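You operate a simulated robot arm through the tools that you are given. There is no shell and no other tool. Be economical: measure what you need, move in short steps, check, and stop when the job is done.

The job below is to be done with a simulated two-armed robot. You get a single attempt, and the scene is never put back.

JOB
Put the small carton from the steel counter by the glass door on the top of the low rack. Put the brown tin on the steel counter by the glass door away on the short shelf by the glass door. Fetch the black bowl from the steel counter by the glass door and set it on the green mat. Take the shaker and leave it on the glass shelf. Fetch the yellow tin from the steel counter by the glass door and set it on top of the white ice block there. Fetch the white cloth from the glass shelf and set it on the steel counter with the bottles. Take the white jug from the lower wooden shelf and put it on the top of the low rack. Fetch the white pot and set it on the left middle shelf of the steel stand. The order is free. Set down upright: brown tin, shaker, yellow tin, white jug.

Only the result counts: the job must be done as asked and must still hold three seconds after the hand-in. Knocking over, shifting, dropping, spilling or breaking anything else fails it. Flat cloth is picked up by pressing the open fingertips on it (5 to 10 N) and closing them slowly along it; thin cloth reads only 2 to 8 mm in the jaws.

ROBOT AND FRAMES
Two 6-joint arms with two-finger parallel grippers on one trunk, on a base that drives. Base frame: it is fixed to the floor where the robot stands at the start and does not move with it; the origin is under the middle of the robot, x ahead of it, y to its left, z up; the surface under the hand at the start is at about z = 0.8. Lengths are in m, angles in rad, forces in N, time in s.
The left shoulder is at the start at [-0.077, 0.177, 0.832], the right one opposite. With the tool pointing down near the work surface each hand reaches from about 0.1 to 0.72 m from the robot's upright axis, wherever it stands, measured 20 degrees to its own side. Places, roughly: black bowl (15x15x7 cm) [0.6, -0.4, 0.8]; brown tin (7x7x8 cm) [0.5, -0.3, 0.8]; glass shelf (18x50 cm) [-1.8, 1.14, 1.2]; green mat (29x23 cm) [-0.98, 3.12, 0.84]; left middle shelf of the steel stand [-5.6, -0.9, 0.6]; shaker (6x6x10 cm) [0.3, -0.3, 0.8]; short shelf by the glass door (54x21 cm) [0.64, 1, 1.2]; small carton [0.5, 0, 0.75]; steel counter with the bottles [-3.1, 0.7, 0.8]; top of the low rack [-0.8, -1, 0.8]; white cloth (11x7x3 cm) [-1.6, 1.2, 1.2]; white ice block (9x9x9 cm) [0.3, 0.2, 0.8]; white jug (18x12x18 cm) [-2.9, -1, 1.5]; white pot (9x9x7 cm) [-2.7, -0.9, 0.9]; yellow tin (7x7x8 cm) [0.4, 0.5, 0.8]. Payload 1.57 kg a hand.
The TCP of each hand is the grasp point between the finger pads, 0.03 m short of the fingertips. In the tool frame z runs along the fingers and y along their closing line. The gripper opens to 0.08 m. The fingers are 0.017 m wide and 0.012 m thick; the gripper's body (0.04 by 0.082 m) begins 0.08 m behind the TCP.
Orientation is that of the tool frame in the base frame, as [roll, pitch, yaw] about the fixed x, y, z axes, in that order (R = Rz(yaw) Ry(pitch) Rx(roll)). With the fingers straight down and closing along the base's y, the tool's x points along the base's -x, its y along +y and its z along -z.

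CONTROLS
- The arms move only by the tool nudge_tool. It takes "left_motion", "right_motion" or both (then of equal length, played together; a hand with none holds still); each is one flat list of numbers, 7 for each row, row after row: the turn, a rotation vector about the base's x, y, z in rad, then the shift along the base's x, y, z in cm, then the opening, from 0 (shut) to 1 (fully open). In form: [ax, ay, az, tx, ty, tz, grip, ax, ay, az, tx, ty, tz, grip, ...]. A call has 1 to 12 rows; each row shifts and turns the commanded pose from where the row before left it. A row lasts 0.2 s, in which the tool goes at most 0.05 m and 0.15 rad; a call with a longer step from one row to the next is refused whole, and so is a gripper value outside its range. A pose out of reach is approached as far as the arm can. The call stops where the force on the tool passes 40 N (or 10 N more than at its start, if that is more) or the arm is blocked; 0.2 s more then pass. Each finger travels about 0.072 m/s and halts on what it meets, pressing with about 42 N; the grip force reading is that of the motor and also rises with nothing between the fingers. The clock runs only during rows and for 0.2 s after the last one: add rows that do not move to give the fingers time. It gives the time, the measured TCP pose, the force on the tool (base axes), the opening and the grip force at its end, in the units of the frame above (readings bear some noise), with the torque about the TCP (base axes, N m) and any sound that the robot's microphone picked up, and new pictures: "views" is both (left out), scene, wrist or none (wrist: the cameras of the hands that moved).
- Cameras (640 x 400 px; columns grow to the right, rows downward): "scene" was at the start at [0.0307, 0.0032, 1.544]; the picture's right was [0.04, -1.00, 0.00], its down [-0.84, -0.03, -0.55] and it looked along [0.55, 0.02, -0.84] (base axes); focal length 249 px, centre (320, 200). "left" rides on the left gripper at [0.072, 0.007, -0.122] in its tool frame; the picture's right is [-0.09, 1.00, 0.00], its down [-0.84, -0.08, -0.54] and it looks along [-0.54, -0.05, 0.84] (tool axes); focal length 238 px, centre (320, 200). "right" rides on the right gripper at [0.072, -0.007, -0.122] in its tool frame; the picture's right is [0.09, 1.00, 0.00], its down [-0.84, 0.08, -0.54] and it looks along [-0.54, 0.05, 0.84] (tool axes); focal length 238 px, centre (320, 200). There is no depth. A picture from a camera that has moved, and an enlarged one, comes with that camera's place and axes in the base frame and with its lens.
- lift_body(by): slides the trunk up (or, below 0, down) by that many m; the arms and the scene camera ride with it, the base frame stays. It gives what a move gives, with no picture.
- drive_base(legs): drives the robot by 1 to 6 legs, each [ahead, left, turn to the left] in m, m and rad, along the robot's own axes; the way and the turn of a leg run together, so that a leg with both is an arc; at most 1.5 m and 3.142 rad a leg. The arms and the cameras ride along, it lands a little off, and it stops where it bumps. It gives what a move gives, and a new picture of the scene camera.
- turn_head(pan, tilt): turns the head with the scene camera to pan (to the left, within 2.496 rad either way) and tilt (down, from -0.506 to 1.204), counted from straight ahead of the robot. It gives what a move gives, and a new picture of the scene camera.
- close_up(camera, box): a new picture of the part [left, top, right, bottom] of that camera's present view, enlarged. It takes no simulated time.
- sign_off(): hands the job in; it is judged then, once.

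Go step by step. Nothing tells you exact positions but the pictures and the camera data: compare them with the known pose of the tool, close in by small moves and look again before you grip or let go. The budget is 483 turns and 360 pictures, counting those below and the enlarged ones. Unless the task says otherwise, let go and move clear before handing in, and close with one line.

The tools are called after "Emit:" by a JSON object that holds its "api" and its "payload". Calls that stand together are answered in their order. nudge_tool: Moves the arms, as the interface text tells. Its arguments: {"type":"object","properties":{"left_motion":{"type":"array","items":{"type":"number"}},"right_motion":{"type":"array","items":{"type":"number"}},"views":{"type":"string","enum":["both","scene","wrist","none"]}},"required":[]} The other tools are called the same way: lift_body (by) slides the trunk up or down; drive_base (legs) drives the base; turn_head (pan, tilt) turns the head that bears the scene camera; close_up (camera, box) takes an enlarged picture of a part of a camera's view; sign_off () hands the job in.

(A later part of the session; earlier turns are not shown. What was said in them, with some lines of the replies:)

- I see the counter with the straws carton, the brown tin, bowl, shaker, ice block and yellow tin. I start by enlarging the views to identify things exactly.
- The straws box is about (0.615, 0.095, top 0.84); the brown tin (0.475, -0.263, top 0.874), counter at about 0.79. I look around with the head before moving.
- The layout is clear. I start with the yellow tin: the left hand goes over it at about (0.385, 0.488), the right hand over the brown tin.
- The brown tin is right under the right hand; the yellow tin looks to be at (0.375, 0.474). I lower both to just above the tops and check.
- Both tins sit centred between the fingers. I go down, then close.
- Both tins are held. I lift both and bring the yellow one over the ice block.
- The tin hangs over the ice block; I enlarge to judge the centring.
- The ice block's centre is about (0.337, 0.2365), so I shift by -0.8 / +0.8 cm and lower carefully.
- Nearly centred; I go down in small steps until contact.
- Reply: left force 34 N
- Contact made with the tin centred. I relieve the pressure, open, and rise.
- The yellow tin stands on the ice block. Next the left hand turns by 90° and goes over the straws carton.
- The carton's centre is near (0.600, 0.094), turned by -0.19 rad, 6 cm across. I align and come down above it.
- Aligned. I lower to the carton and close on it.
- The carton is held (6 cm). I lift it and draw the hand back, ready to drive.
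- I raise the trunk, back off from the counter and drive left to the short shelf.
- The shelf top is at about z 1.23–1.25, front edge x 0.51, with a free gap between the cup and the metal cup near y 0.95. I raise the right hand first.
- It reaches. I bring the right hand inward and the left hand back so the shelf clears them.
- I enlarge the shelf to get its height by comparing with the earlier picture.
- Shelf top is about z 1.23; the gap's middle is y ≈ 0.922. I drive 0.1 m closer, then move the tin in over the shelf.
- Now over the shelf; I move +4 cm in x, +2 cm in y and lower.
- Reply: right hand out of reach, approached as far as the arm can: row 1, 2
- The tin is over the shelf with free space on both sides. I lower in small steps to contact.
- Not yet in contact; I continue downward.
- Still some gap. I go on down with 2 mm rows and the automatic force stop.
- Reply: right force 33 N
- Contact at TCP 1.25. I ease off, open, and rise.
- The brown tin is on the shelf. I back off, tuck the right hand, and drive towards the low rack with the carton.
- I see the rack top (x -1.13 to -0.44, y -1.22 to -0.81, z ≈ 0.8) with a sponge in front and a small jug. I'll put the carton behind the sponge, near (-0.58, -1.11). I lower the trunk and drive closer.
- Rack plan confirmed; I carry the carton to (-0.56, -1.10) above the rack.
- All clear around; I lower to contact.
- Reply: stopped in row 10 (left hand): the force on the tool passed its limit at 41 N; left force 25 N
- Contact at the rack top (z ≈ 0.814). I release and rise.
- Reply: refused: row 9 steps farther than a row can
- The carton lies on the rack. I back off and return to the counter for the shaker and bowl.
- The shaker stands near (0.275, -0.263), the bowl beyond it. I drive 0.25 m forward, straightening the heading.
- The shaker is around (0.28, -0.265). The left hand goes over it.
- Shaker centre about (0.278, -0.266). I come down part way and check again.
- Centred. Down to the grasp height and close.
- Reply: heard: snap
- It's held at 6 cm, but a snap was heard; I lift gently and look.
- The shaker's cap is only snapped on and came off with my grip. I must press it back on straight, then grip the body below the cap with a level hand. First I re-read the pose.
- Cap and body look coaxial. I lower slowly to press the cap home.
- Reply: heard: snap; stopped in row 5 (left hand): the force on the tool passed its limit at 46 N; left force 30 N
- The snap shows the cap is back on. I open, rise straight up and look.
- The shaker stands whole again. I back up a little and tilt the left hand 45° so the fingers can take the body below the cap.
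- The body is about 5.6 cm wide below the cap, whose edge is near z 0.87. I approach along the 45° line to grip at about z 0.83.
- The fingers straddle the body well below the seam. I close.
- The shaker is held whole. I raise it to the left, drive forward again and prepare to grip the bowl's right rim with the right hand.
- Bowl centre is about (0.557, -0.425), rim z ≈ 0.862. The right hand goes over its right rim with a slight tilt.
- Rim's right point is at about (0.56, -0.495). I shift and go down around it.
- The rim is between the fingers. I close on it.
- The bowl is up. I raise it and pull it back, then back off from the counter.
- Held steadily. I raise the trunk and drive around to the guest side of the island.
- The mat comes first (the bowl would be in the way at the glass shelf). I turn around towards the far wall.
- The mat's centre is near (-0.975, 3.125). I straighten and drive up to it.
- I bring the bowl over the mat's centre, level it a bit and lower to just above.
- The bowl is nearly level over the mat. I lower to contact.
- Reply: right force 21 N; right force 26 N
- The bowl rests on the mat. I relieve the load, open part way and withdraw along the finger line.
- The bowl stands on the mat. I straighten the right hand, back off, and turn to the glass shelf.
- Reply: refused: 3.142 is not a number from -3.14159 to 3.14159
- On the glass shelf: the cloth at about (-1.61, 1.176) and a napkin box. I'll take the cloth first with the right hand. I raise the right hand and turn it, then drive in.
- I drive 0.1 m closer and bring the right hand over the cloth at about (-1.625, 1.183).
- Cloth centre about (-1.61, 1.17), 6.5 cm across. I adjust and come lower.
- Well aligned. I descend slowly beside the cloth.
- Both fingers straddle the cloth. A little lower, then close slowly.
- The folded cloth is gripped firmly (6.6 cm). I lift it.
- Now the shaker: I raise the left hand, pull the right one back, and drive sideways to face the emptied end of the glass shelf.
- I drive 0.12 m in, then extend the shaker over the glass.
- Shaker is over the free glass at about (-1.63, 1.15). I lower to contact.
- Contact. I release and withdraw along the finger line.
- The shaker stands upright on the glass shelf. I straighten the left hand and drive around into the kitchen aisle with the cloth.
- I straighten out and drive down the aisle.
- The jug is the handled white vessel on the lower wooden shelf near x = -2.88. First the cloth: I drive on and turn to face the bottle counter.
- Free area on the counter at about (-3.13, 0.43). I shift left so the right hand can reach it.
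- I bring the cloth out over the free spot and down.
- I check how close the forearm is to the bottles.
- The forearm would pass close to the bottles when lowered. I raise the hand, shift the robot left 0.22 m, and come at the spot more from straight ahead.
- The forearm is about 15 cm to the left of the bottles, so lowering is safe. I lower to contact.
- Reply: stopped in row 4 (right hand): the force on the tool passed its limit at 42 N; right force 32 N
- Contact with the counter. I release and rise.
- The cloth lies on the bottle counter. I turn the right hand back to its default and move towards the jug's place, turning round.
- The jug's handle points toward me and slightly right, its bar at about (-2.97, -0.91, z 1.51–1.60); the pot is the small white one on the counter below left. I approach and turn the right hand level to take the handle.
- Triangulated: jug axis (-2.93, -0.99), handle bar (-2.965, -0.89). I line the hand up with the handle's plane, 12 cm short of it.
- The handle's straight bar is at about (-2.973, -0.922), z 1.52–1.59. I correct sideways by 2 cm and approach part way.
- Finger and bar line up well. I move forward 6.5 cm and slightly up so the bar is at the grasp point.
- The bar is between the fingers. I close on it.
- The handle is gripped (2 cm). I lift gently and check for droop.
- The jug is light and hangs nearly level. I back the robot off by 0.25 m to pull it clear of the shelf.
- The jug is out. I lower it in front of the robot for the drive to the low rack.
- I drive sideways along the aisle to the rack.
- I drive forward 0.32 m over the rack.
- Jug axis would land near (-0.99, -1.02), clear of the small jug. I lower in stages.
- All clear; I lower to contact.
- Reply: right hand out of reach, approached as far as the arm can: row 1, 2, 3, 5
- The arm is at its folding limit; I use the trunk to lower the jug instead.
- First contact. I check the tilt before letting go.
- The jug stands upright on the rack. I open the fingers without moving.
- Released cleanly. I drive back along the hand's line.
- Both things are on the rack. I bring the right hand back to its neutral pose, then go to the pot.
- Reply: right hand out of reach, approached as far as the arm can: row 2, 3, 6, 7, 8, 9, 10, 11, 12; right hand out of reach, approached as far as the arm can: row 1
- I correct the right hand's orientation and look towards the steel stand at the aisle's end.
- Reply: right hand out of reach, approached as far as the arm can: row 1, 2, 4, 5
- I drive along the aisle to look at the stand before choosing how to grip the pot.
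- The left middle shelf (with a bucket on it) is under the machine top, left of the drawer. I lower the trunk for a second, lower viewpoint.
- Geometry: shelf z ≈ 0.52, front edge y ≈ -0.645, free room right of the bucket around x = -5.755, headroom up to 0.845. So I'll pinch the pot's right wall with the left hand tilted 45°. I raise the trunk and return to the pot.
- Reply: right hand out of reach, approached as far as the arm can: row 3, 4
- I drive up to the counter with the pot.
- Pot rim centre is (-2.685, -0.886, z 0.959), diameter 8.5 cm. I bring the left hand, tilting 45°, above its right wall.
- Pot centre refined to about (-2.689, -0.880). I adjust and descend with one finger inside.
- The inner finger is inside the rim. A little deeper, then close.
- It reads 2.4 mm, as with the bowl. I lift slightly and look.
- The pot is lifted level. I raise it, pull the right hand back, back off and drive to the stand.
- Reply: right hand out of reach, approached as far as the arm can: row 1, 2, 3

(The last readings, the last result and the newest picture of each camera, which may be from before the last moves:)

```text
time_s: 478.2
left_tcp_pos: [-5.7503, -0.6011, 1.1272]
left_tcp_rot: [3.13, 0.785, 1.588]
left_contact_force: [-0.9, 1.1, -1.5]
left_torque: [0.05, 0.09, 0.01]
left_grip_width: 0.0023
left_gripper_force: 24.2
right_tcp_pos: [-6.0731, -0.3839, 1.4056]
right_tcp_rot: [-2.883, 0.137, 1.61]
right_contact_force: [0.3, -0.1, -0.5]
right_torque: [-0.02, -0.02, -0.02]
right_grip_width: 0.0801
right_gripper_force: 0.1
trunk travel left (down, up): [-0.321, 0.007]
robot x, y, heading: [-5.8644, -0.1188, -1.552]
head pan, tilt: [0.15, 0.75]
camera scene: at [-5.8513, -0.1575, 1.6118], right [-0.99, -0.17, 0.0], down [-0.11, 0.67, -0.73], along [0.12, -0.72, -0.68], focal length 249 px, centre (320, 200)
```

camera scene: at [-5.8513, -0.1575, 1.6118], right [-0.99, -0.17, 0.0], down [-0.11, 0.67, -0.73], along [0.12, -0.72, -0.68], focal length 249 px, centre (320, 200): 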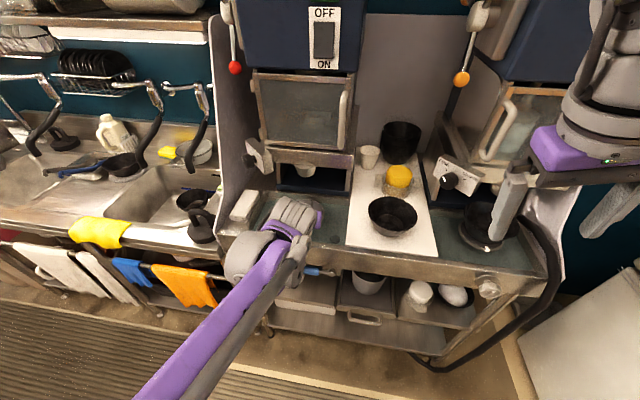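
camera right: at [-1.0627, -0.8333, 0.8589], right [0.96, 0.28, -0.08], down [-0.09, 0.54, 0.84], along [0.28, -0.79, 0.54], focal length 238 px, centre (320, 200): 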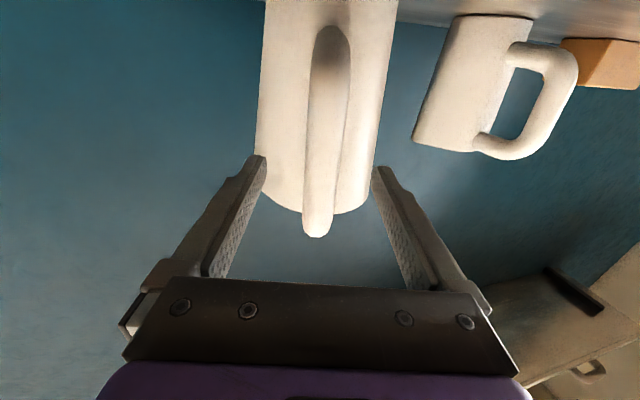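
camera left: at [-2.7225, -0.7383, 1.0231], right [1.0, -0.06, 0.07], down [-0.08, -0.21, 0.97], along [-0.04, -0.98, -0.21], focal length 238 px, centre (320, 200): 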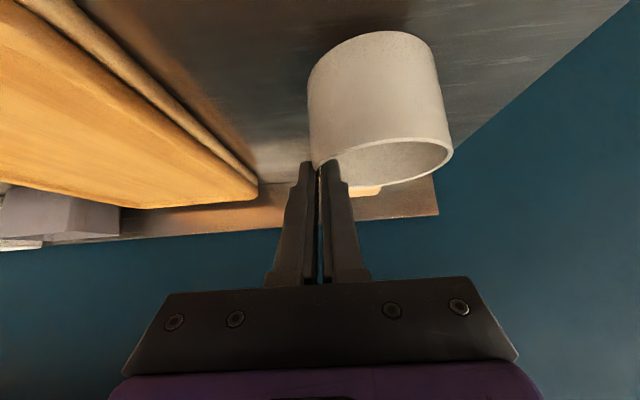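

The pot must come down in front of the stand first. I back off 0.15 m, align, and lower the trunk.

Emit:
{"api": "drive_base", "payload": {"legs": [[0, 0, -0.019], [-0.15, -0.035, 0]]}}

Emit:
{"api": "lift_body", "payload": {"by": -0.32}}

Emit:
{"api": "turn_head", "payload": {"pan": 0.2, "tilt": 0.6}}

```text
time_s: 479.9
left_tcp_pos: [-5.7929, -0.452, 1.1267]
left_tcp_rot: [3.13, 0.785, 1.567]
left_contact_force: [-0.4, 0.0, -1.3]
left_torque: [0.04, 0.06, 0.02]
left_grip_width: 0.0024
left_gripper_force: 23.8
right_tcp_pos: [-6.1108, -0.2299, 1.4052]
right_tcp_rot: [-2.882, 0.135, 1.592]
right_contact_force: [-0.4, 1.0, 0.0]
right_torque: [-0.02, -0.01, 0.0]
right_grip_width: 0.0802
right_gripper_force: 0.2
trunk travel left (down, up): [-0.321, 0.007]
robot x, y, heading: [-5.9003, 0.0349, -1.573]
head pan, tilt: [0.15, 0.75]
camera scene: at [-5.8852, -0.0074, 1.6121], right [-0.99, -0.15, 0.0], down [-0.1, 0.68, -0.73], along [0.11, -0.72, -0.68], focal length 249 px, centre (320, 200)
```

scene: 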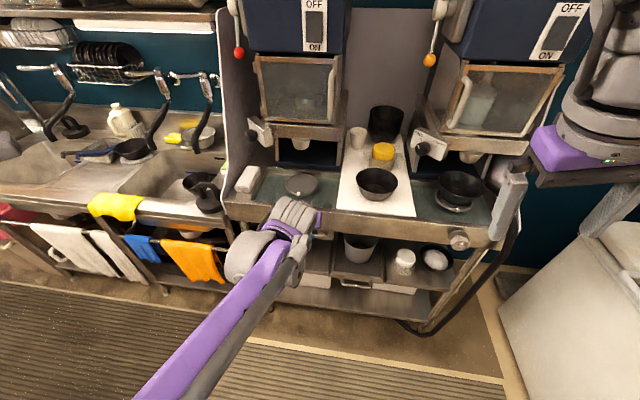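

```text
time_s: 483.1
left_tcp_pos: [-5.7909, -0.4513, 0.8066]
left_tcp_rot: [3.13, 0.786, 1.57]
left_contact_force: [0.1, -0.1, -2.0]
left_torque: [0.04, 0.08, -0.01]
left_grip_width: 0.0021
left_gripper_force: 23.6
right_tcp_pos: [-6.1109, -0.2634, 1.0593]
right_tcp_rot: [-2.885, 0.05, 1.593]
right_contact_force: [-0.5, 0.0, -1.2]
right_torque: [0.01, 0.0, 0.0]
right_grip_width: 0.0802
right_gripper_force: 0.1
trunk travel left (down, up): [-0.001, 0.327]
robot x, y, heading: [-5.9003, 0.034, -1.574]
head pan, tilt: [0.15, 0.75]
```

```text
time_s: 483.8
left_tcp_pos: [-5.7921, -0.4514, 0.8065]
left_tcp_rot: [3.131, 0.785, 1.567]
left_contact_force: [0.1, 0.4, -2.5]
left_torque: [0.01, 0.1, 0.03]
left_grip_width: 0.0022
left_gripper_force: 23.3
right_tcp_pos: [-6.1103, -0.2649, 1.0591]
right_tcp_rot: [-2.886, 0.05, 1.593]
right_contact_force: [-0.1, -0.8, 0.9]
right_torque: [-0.04, -0.01, -0.03]
right_grip_width: 0.0802
right_gripper_force: 0.1
trunk travel left (down, up): [-0.001, 0.327]
robot x, y, heading: [-5.9007, 0.0382, -1.572]
head pan, tilt: [0.201, 0.6]
camera scene: at [-5.8803, -0.063, 1.298], right [-0.98, -0.2, 0.0], down [-0.11, 0.55, -0.82], along [0.16, -0.81, -0.57], focal length 249 px, centre (320, 200)
```

scene: 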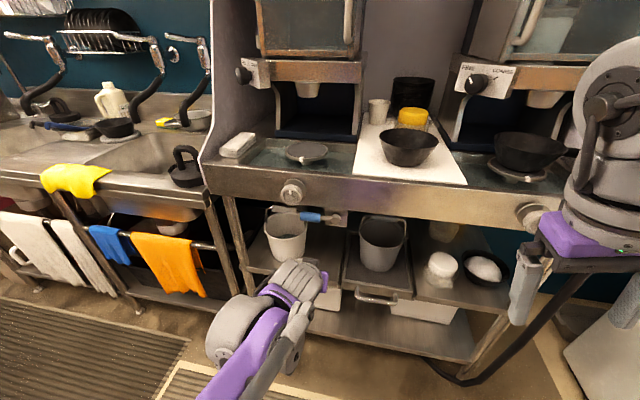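

Emit:
{"api": "close_up", "payload": {"camera": "scene", "box": [210, 180, 450, 340]}}

Emit:
{"api": "close_up", "payload": {"camera": "left", "box": [0, 0, 640, 400]}}

```text
2.50 times, centred on (330, 260) of scene
camera zoom: at [-5.8803, -0.063, 1.298], right [-0.98, -0.2, 0.0], down [-0.11, 0.55, -0.82], along [0.16, -0.81, -0.57], focal length 622 px, centre (295, 50)
```

zoom: 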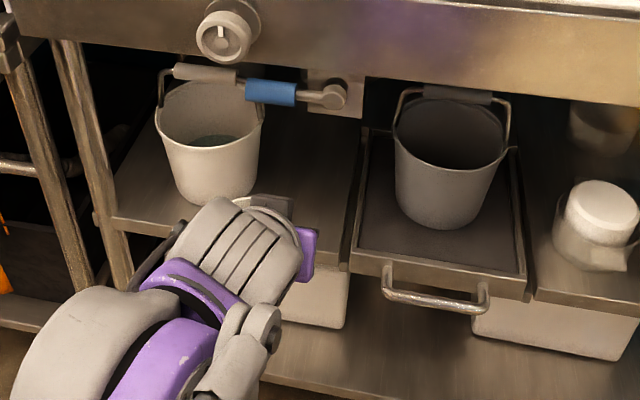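

```text
1.00 times, centred on (320, 200) of left (not enlarged: the box is as wide or as high as the picture)
camera zoom: at [-5.7873, -0.3135, 0.8422], right [1.0, -0.06, 0.07], down [-0.08, -0.21, 0.97], along [-0.04, -0.98, -0.21], focal length 238 px, centre (320, 200)
```

zoom: 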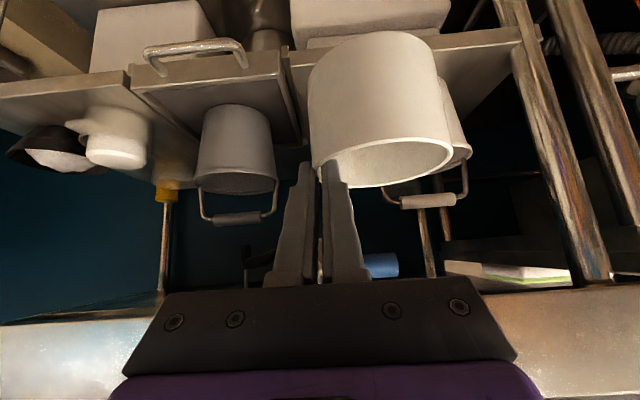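

A blue-handled lever hangs in front at (-5.75, -0.595, 0.865), so the hand must pass beneath it. I lower the pot in front of the stand to shelf height.

Emit:
{"api": "nudge_tool", "payload": {"left_motion": [0, 0, 0, 0, 0, -3.9, 0, 0, 0, 0, 0, 0, -3.9, 0, 0, 0, 0, 0, 0, -3.9, 0, 0, 0, 0, 0, 0, -3.9, 0, 0, 0, 0, 0, 0, -3.2, 0, 0, 0, 0, 0, 0, 0, 0], "views": "both"}}

```text
time_s: 485.2
left_tcp_pos: [-5.794, -0.4519, 0.6211]
left_tcp_rot: [3.13, 0.784, 1.57]
left_contact_force: [0.2, 0.6, -2.3]
left_torque: [0.02, 0.04, 0.02]
left_grip_width: 0.0022
left_gripper_force: 24.2
right_tcp_pos: [-6.1121, -0.2628, 1.0584]
right_tcp_rot: [-2.885, 0.048, 1.592]
right_contact_force: [-0.9, -1.2, 0.0]
right_torque: [0.0, 0.04, 0.02]
right_grip_width: 0.0801
right_gripper_force: 0.0
trunk travel left (down, up): [-0.001, 0.327]
robot x, y, heading: [-5.9006, 0.0343, -1.571]
head pan, tilt: [0.201, 0.6]
camera scene: at [-5.8803, -0.0629, 1.2981], right [-0.98, -0.2, 0.0], down [-0.11, 0.55, -0.83], along [0.16, -0.81, -0.56], focal length 249 px, centre (320, 200)
camera left: at [-5.7879, -0.314, 0.6564], right [1.0, -0.06, 0.07], down [-0.08, -0.21, 0.97], along [-0.04, -0.98, -0.21], focal length 238 px, centre (320, 200)
```

scene: 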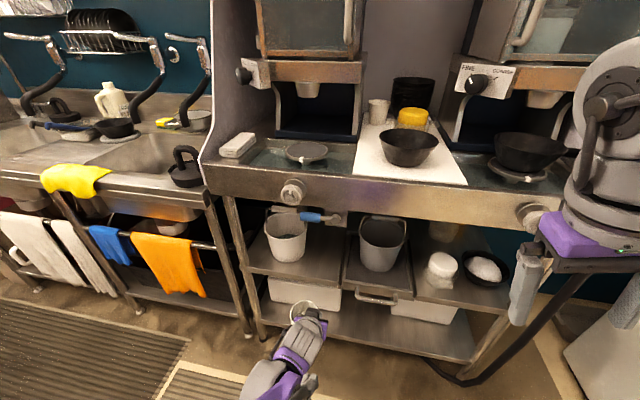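
left: 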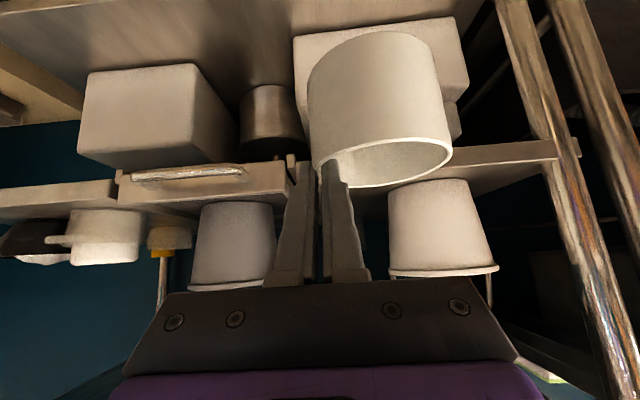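

Emit:
{"api": "close_up", "payload": {"camera": "left", "box": [230, 100, 600, 310]}}

Emit:
{"api": "close_up", "payload": {"camera": "scene", "box": [220, 190, 420, 340]}}

```text
1.73 times, centred on (415, 205) of left
camera zoom: at [-5.7879, -0.314, 0.6564], right [1.0, -0.06, 0.07], down [-0.08, -0.21, 0.97], along [-0.04, -0.98, -0.21], focal length 412 px, centre (156, 191)
```

zoom: 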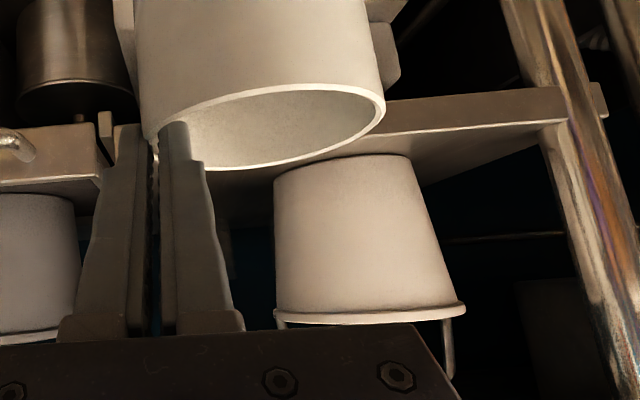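

```text
2.67 times, centred on (320, 265) of scene
camera zoom: at [-5.8803, -0.0629, 1.2981], right [-0.98, -0.2, 0.0], down [-0.11, 0.55, -0.83], along [0.16, -0.81, -0.56], focal length 663 px, centre (320, 27)
```

zoom: 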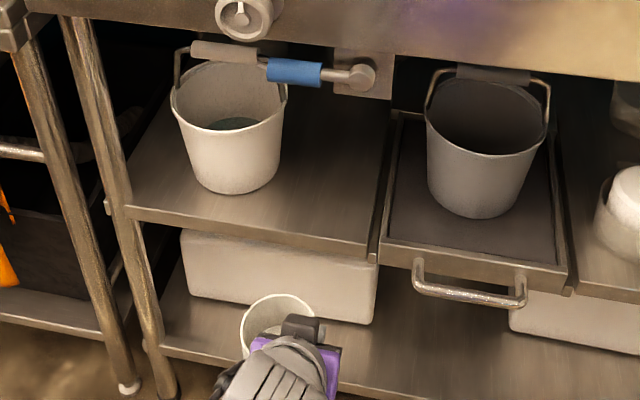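

Shelf top is z ≈ 0.55, front edge y ≈ -0.635. I raise the pot 2 cm, drive in part way and check.

Emit:
{"api": "nudge_tool", "payload": {"left_motion": [0, 0, 0, -0.2, 0, 2, 0, 0, 0, 0, 0, 0, 0, 0], "views": "none"}}

Emit:
{"api": "drive_base", "payload": {"legs": [[0.15, 0, 0]]}}

Emit:
{"api": "close_up", "payload": {"camera": "scene", "box": [200, 210, 420, 400]}}

Emit:
{"api": "close_up", "payload": {"camera": "left", "box": [0, 0, 640, 400]}}

```text
time_s: 485.8
left_tcp_pos: [-5.7957, -0.453, 0.6402]
left_tcp_rot: [3.131, 0.786, 1.568]
left_contact_force: [-0.2, 0.5, -1.1]
left_torque: [0.02, 0.07, 0.01]
left_grip_width: 0.0021
left_gripper_force: 23.6
right_tcp_pos: [-6.1104, -0.264, 1.0582]
right_tcp_rot: [-2.885, 0.049, 1.592]
right_contact_force: [-0.1, 0.5, 0.0]
right_torque: [-0.04, 0.0, 0.03]
right_grip_width: 0.0801
right_gripper_force: 0.1
trunk travel left (down, up): [-0.001, 0.327]
robot x, y, heading: [-5.8991, 0.0362, -1.571]
head pan, tilt: [0.201, 0.6]
```

```text
time_s: 487.2
left_tcp_pos: [-5.7968, -0.6015, 0.6391]
left_tcp_rot: [3.132, 0.786, 1.568]
left_contact_force: [0.8, -0.1, -1.2]
left_torque: [0.03, 0.1, 0.0]
left_grip_width: 0.0023
left_gripper_force: 23.7
right_tcp_pos: [-6.1121, -0.4143, 1.0576]
right_tcp_rot: [-2.886, 0.047, 1.589]
right_contact_force: [0.0, 0.9, 1.3]
right_torque: [0.02, -0.01, -0.02]
right_grip_width: 0.08
right_gripper_force: 0.1
trunk travel left (down, up): [-0.001, 0.327]
robot x, y, heading: [-5.9018, -0.1176, -1.579]
head pan, tilt: [0.201, 0.6]
camera scene: at [-5.8808, -0.2126, 1.298], right [-0.98, -0.2, 0.0], down [-0.11, 0.55, -0.82], along [0.16, -0.81, -0.57], focal length 249 px, centre (320, 200)
```

scene: 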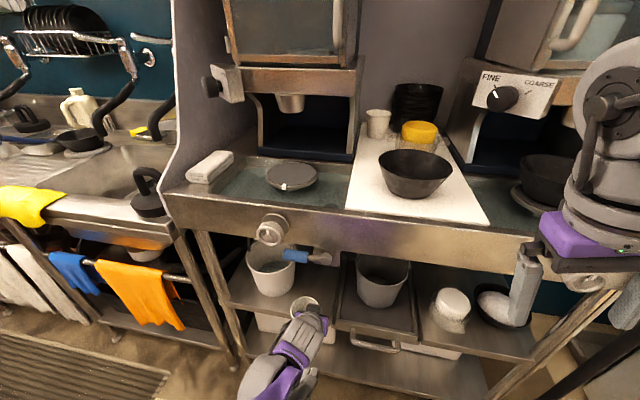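

```text
2.11 times, centred on (310, 305) of scene
camera zoom: at [-5.8808, -0.2126, 1.298], right [-0.98, -0.2, 0.0], down [-0.11, 0.55, -0.82], along [0.16, -0.81, -0.57], focal length 524 px, centre (341, -21)
```

zoom: 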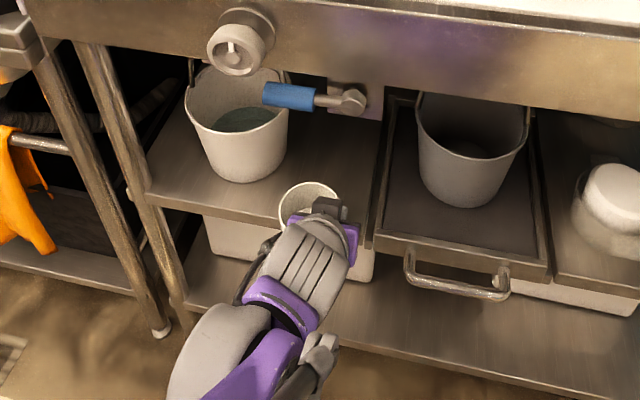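

```text
1.00 times, centred on (320, 200) of left (not enlarged: the box is as wide or as high as the picture)
camera zoom: at [-5.7907, -0.4639, 0.6753], right [1.0, -0.06, 0.07], down [-0.08, -0.21, 0.97], along [-0.04, -0.98, -0.21], focal length 238 px, centre (320, 200)
```

zoom: 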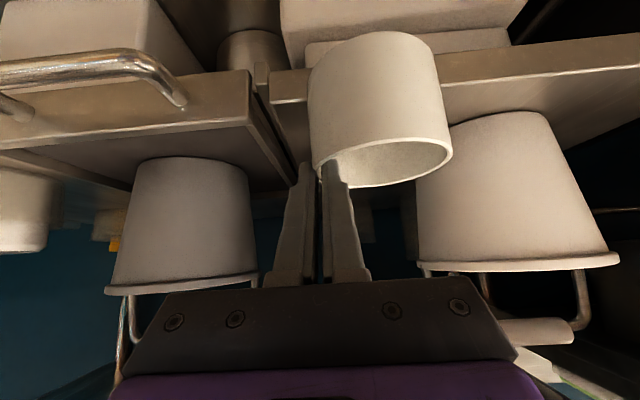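

Clearance under the pot is about 1.7 cm and 3 cm to the bucket. I drive 0.07 m further in, then finish by hand.

Emit:
{"api": "drive_base", "payload": {"legs": [[0.07, 0, 0]]}}

Emit:
{"api": "nudge_tool", "payload": {"left_motion": [0, 0, 0, 0, -1.2, 0, 0, 0, 0, 0, 0, -1.2, 0, 0, 0, 0, 0, 0, 0, 0, 0], "views": "both"}}

Emit:
{"api": "close_up", "payload": {"camera": "scene", "box": [200, 210, 420, 400]}}

```text
time_s: 488.2
left_tcp_pos: [-5.798, -0.6724, 0.639]
left_tcp_rot: [3.13, 0.784, 1.568]
left_contact_force: [-0.3, 0.3, -1.6]
left_torque: [0.04, 0.05, -0.03]
left_grip_width: 0.0024
left_gripper_force: 23.3
right_tcp_pos: [-6.1124, -0.4823, 1.0571]
right_tcp_rot: [-2.885, 0.048, 1.587]
right_contact_force: [0.0, 0.3, 0.5]
right_torque: [0.0, 0.0, 0.0]
right_grip_width: 0.0798
right_gripper_force: 0.2
trunk travel left (down, up): [-0.001, 0.327]
robot x, y, heading: [-5.9024, -0.1867, -1.574]
head pan, tilt: [0.201, 0.6]
camera scene: at [-5.8813, -0.2827, 1.298], right [-0.98, -0.19, 0.0], down [-0.11, 0.55, -0.82], along [0.16, -0.81, -0.57], focal length 249 px, centre (320, 200)
```

scene: 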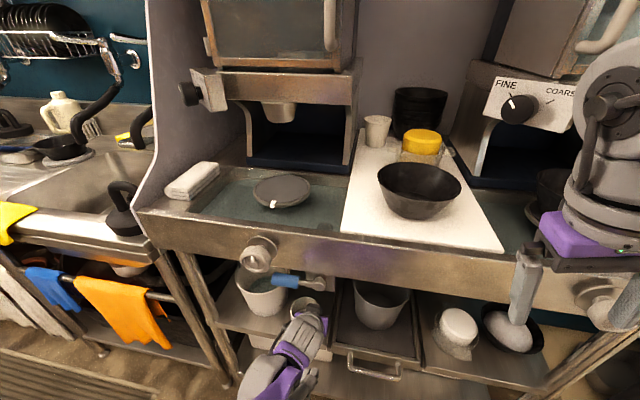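

```text
time_s: 489.0
left_tcp_pos: [-5.7977, -0.6946, 0.6404]
left_tcp_rot: [3.131, 0.785, 1.569]
left_contact_force: [0.1, 0.8, -2.0]
left_torque: [0.02, 0.07, -0.02]
left_grip_width: 0.0023
left_gripper_force: 23.7
right_tcp_pos: [-6.1122, -0.4835, 1.0587]
right_tcp_rot: [-2.884, 0.048, 1.588]
right_contact_force: [0.5, 0.0, -0.6]
right_torque: [-0.02, -0.01, -0.02]
right_grip_width: 0.08
right_gripper_force: 0.0
trunk travel left (down, up): [-0.001, 0.327]
robot x, y, heading: [-5.8998, -0.1858, -1.574]
head pan, tilt: [0.201, 0.6]
camera scene: at [-5.8813, -0.2819, 1.2981], right [-0.98, -0.19, 0.0], down [-0.11, 0.55, -0.83], along [0.16, -0.81, -0.56], focal length 249 px, centre (320, 200)
camera left: at [-5.7924, -0.5567, 0.6757], right [1.0, -0.06, 0.07], down [-0.08, -0.21, 0.97], along [-0.04, -0.98, -0.21], focal length 238 px, centre (320, 200)
```

scene: 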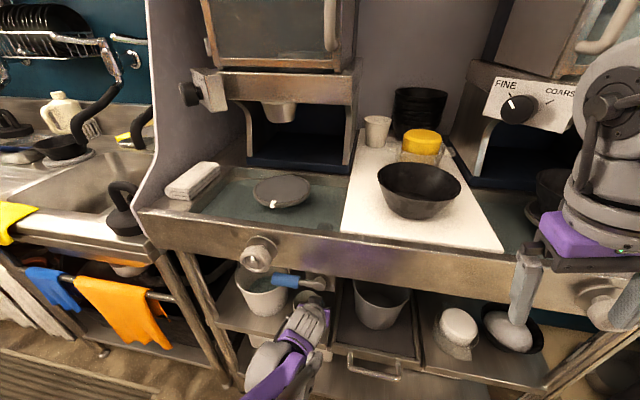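
left: 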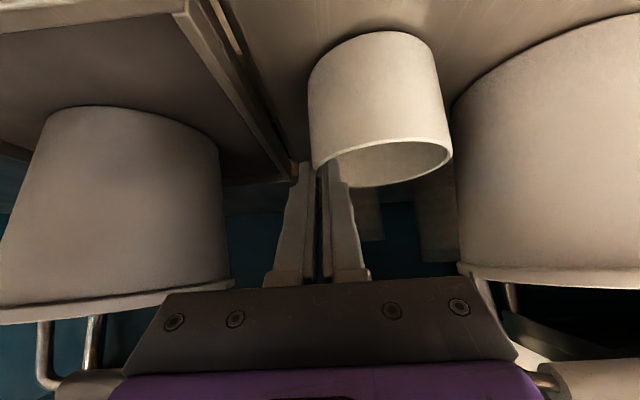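

```text
2.11 times, centred on (310, 305) of scene
camera zoom: at [-5.8813, -0.2819, 1.2981], right [-0.98, -0.19, 0.0], down [-0.11, 0.55, -0.83], along [0.16, -0.81, -0.56], focal length 524 px, centre (341, -21)
```

zoom: 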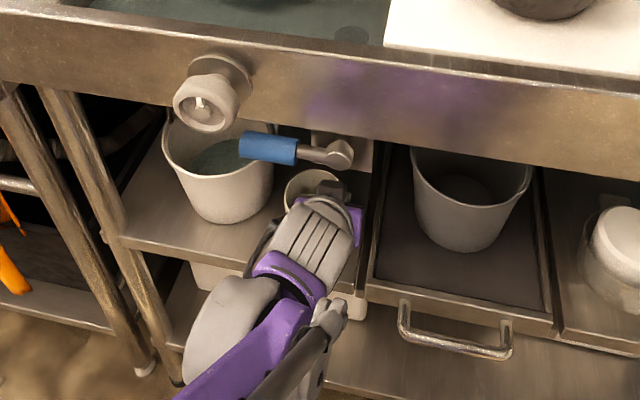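

The pot is over the shelf with room on all sides. One more centimetre in, then I lower to contact.

Emit:
{"api": "nudge_tool", "payload": {"left_motion": [0, 0, 0, 0, -1, 0, 0, 0, 0, 0, 0, 0, -0.5, 0, 0, 0, 0, 0, 0, -0.4, 0, 0, 0, 0, 0, 0, -0.3, 0, 0, 0, 0, 0, 0, -0.3, 0, 0, 0, 0, 0, 0, -0.3, 0, 0, 0, 0, 0, 0, 0, 0], "views": "none"}}

Emit:
{"api": "nudge_tool", "payload": {"left_motion": [0, 0, 0, 0, 0, -0.2, 0, 0, 0, 0, 0, 0, -0.2, 0, 0, 0, 0, 0, 0, 0, 0], "views": "wrist"}}

```text
time_s: 490.0
left_tcp_pos: [-5.7986, -0.7064, 0.6328]
left_tcp_rot: [3.132, 0.796, 1.565]
left_contact_force: [2.2, 3.9, 17.4]
left_torque: [0.27, -0.01, 0.02]
left_grip_width: 0.0025
left_gripper_force: 23.4
right_tcp_pos: [-6.1137, -0.4831, 1.0588]
right_tcp_rot: [-2.884, 0.052, 1.587]
right_contact_force: [-0.4, -0.1, 0.3]
right_torque: [0.05, 0.02, 0.01]
right_grip_width: 0.0801
right_gripper_force: 0.1
trunk travel left (down, up): [-0.001, 0.327]
robot x, y, heading: [-5.9001, -0.1872, -1.578]
head pan, tilt: [0.201, 0.6]
stopped in row 4 (left hand): the force on the tool passed its limit at 41 N (the readings are from after the stop); the commanded pose is now the measured one
```

```text
time_s: 490.4
left_tcp_pos: [-5.7976, -0.706, 0.6326]
left_tcp_rot: [3.13, 0.801, 1.564]
left_contact_force: [0.9, 6.3, 20.2]
left_torque: [0.45, -0.01, -0.04]
left_grip_width: 0.0026
left_gripper_force: 23.3
right_tcp_pos: [-6.1129, -0.481, 1.0585]
right_tcp_rot: [-2.887, 0.052, 1.588]
right_contact_force: [-0.4, 0.2, 0.7]
right_torque: [0.04, 0.0, 0.0]
right_grip_width: 0.0799
right_gripper_force: 0.0
trunk travel left (down, up): [-0.001, 0.327]
robot x, y, heading: [-5.9009, -0.1852, -1.575]
head pan, tilt: [0.201, 0.6]
stopped in row 2 (left hand): the force on the tool passed its limit at 44 N (the readings are from after the stop); the commanded pose is now the measured one
camera left: at [-5.7918, -0.5678, 0.6648], right [1.0, -0.07, 0.07], down [-0.09, -0.19, 0.98], along [-0.05, -0.98, -0.2], focal length 238 px, centre (320, 200)
```

left: 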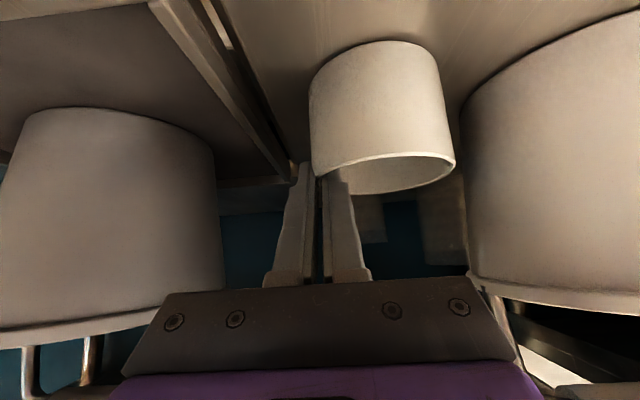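

The pot is standing on the shelf. I relieve the load and open slowly.

Emit:
{"api": "nudge_tool", "payload": {"left_motion": [0, 0, 0, 0, 0, 0.1, 0, 0, 0, 0, 0, 0, 0, 0.1, 0, 0, 0, 0, 0, 0, 0.2, 0, 0, 0, 0, 0, 0, 0.3, 0, 0, 0, 0, 0, 0, 0.3], "views": "wrist"}}

Emit:
{"api": "close_up", "payload": {"camera": "scene", "box": [200, 210, 420, 400]}}

```text
time_s: 491.6
left_tcp_pos: [-5.7995, -0.7078, 0.6307]
left_tcp_rot: [3.131, 0.798, 1.561]
left_contact_force: [0.3, 0.1, 0.6]
left_torque: [-0.03, 0.0, 0.01]
left_grip_width: 0.024
left_gripper_force: 0.0
right_tcp_pos: [-6.1116, -0.4832, 1.0584]
right_tcp_rot: [-2.883, 0.049, 1.588]
right_contact_force: [0.0, -0.1, -0.2]
right_torque: [-0.01, 0.02, 0.01]
right_grip_width: 0.0799
right_gripper_force: 0.1
trunk travel left (down, up): [-0.001, 0.327]
robot x, y, heading: [-5.8978, -0.1878, -1.578]
head pan, tilt: [0.201, 0.6]
camera left: at [-5.7918, -0.5693, 0.6649], right [1.0, -0.06, 0.07], down [-0.09, -0.2, 0.98], along [-0.05, -0.98, -0.2], focal length 238 px, centre (320, 200)
```

left: 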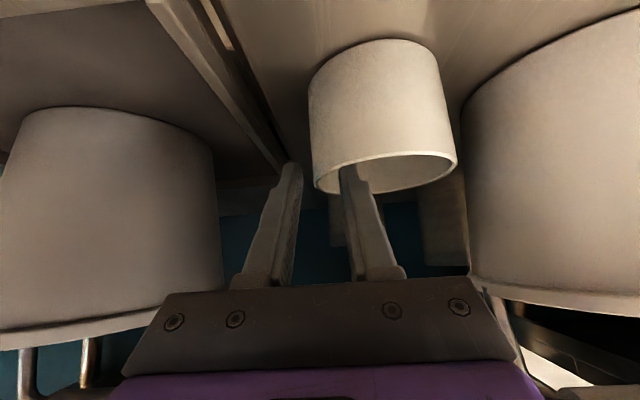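

```text
2.11 times, centred on (310, 305) of scene
camera zoom: at [-5.8812, -0.2819, 1.2981], right [-0.98, -0.19, 0.0], down [-0.11, 0.55, -0.83], along [0.16, -0.81, -0.56], focal length 524 px, centre (341, -21)
```

zoom: 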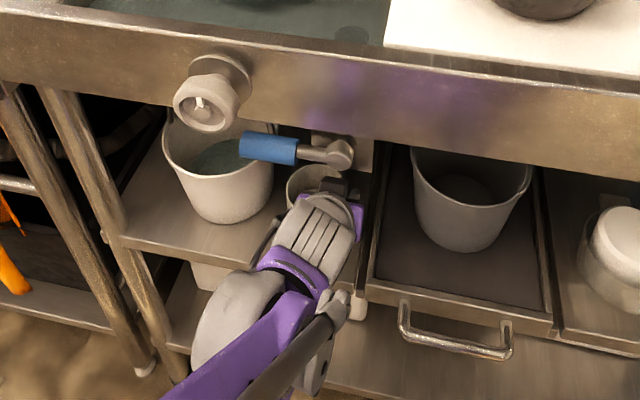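

Released, the pot stands upright. I withdraw along the fingers' own line, then back the robot away.

Emit:
{"api": "nudge_tool", "payload": {"left_motion": [0, 0, 0, 0, 1, 1, 0.3, 0, 0, 0, 0, 1.5, 1.5, 0.3, 0, 0, 0, 0, 1.5, 1.5, 0.3, 0, 0, 0, 0, 0, 0, 0.3], "views": "wrist"}}

Emit:
{"api": "close_up", "payload": {"camera": "scene", "box": [200, 210, 420, 400]}}

```text
time_s: 492.6
left_tcp_pos: [-5.7958, -0.6674, 0.6722]
left_tcp_rot: [3.131, 0.796, 1.563]
left_contact_force: [-0.4, 0.4, 0.5]
left_torque: [0.0, -0.02, -0.02]
left_grip_width: 0.0241
left_gripper_force: 0.1
right_tcp_pos: [-6.1131, -0.4838, 1.0589]
right_tcp_rot: [-2.885, 0.048, 1.588]
right_contact_force: [0.6, -0.5, -0.5]
right_torque: [0.01, 0.01, -0.02]
right_grip_width: 0.0799
right_gripper_force: 0.1
trunk travel left (down, up): [-0.001, 0.327]
robot x, y, heading: [-5.9002, -0.1852, -1.579]
head pan, tilt: [0.201, 0.6]
camera left: at [-5.7894, -0.5284, 0.7062], right [1.0, -0.06, 0.07], down [-0.09, -0.2, 0.98], along [-0.05, -0.98, -0.2], focal length 238 px, centre (320, 200)
```

left: 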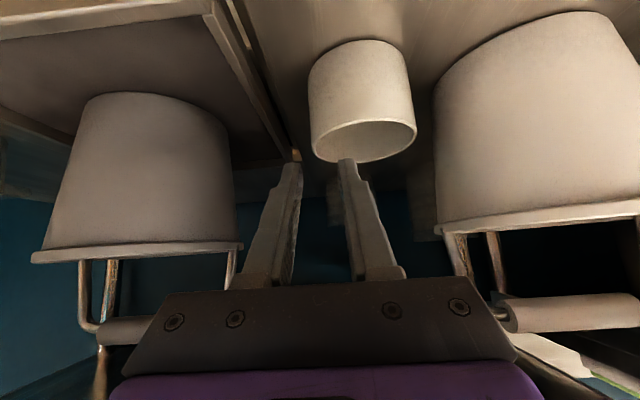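

```text
2.11 times, centred on (310, 305) of scene
camera zoom: at [-5.8812, -0.282, 1.2981], right [-0.98, -0.19, 0.0], down [-0.11, 0.55, -0.83], along [0.16, -0.81, -0.56], focal length 524 px, centre (341, -21)
```

zoom: 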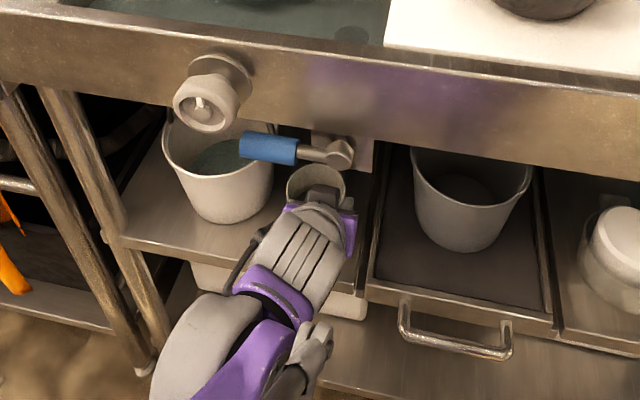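

The finger is out of the pot. One more step and then I back off.

Emit:
{"api": "nudge_tool", "payload": {"left_motion": [0, 0, 0, 0, 1, 1, 0.3, 0, 0, 0, 0, 1.5, 0.5, 0.3], "views": "none"}}

Emit:
{"api": "drive_base", "payload": {"legs": [[-0.25, 0, 0]]}}

Emit:
{"api": "close_up", "payload": {"camera": "scene", "box": [220, 180, 420, 330]}}

```text
time_s: 493.2
left_tcp_pos: [-5.7963, -0.6405, 0.6865]
left_tcp_rot: [3.13, 0.798, 1.562]
left_contact_force: [-0.2, -0.1, 0.2]
left_torque: [-0.01, -0.01, -0.03]
left_grip_width: 0.0239
left_gripper_force: 0.0
right_tcp_pos: [-6.1135, -0.4818, 1.0583]
right_tcp_rot: [-2.885, 0.05, 1.588]
right_contact_force: [0.3, -0.5, 0.8]
right_torque: [0.01, 0.01, 0.01]
right_grip_width: 0.0799
right_gripper_force: 0.1
trunk travel left (down, up): [-0.001, 0.327]
robot x, y, heading: [-5.8984, -0.1864, -1.577]
head pan, tilt: [0.201, 0.6]
```

```text
time_s: 495.1
left_tcp_pos: [-5.7961, -0.3811, 0.6865]
left_tcp_rot: [3.131, 0.797, 1.563]
left_contact_force: [-0.5, 0.5, -0.4]
left_torque: [0.01, 0.01, -0.02]
left_grip_width: 0.0239
left_gripper_force: 0.0
right_tcp_pos: [-6.1127, -0.2223, 1.0586]
right_tcp_rot: [-2.885, 0.049, 1.59]
right_contact_force: [-0.8, 0.0, -0.4]
right_torque: [-0.03, -0.02, 0.01]
right_grip_width: 0.0801
right_gripper_force: 0.1
trunk travel left (down, up): [-0.001, 0.327]
robot x, y, heading: [-5.9004, 0.075, -1.573]
head pan, tilt: [0.201, 0.6]
camera scene: at [-5.8799, -0.0222, 1.2981], right [-0.98, -0.19, 0.0], down [-0.11, 0.55, -0.83], along [0.16, -0.81, -0.56], focal length 249 px, centre (320, 200)
```

scene: 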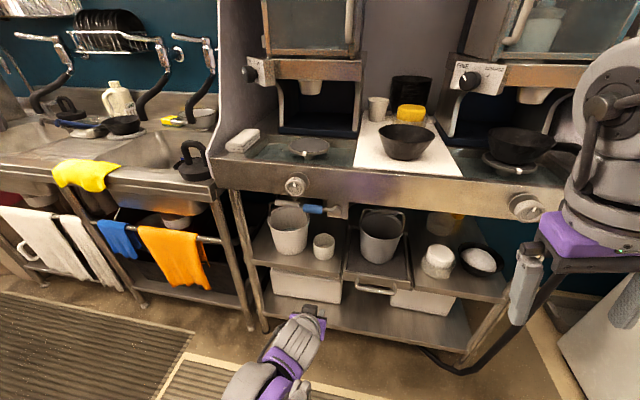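

```text
2.67 times, centred on (320, 255) of scene
camera zoom: at [-5.8799, -0.0222, 1.2981], right [-0.98, -0.19, 0.0], down [-0.11, 0.55, -0.83], along [0.16, -0.81, -0.56], focal length 663 px, centre (320, 53)
```

zoom: 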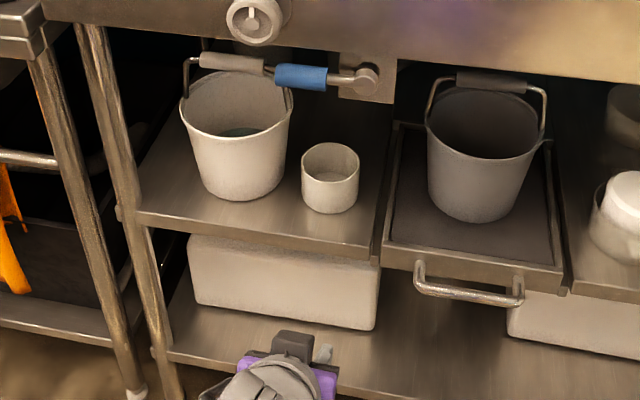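

The pot stands upright on the left middle shelf, both hands are free and clear, and each of the other items looked right in the pictures when I put it down. I hand in now.

Emit:
{"api": "sign_off", "payload": {}}

```text
The job is handed in.
```

I moved all eight items to where the job asked and then handed in. The brown tin, shaker, yellow tin and white jug were all upright when I let go of them. The shaker's snap-on cap came off during my first grip; I pressed it back on until it snapped and then carried the shaker by its body.
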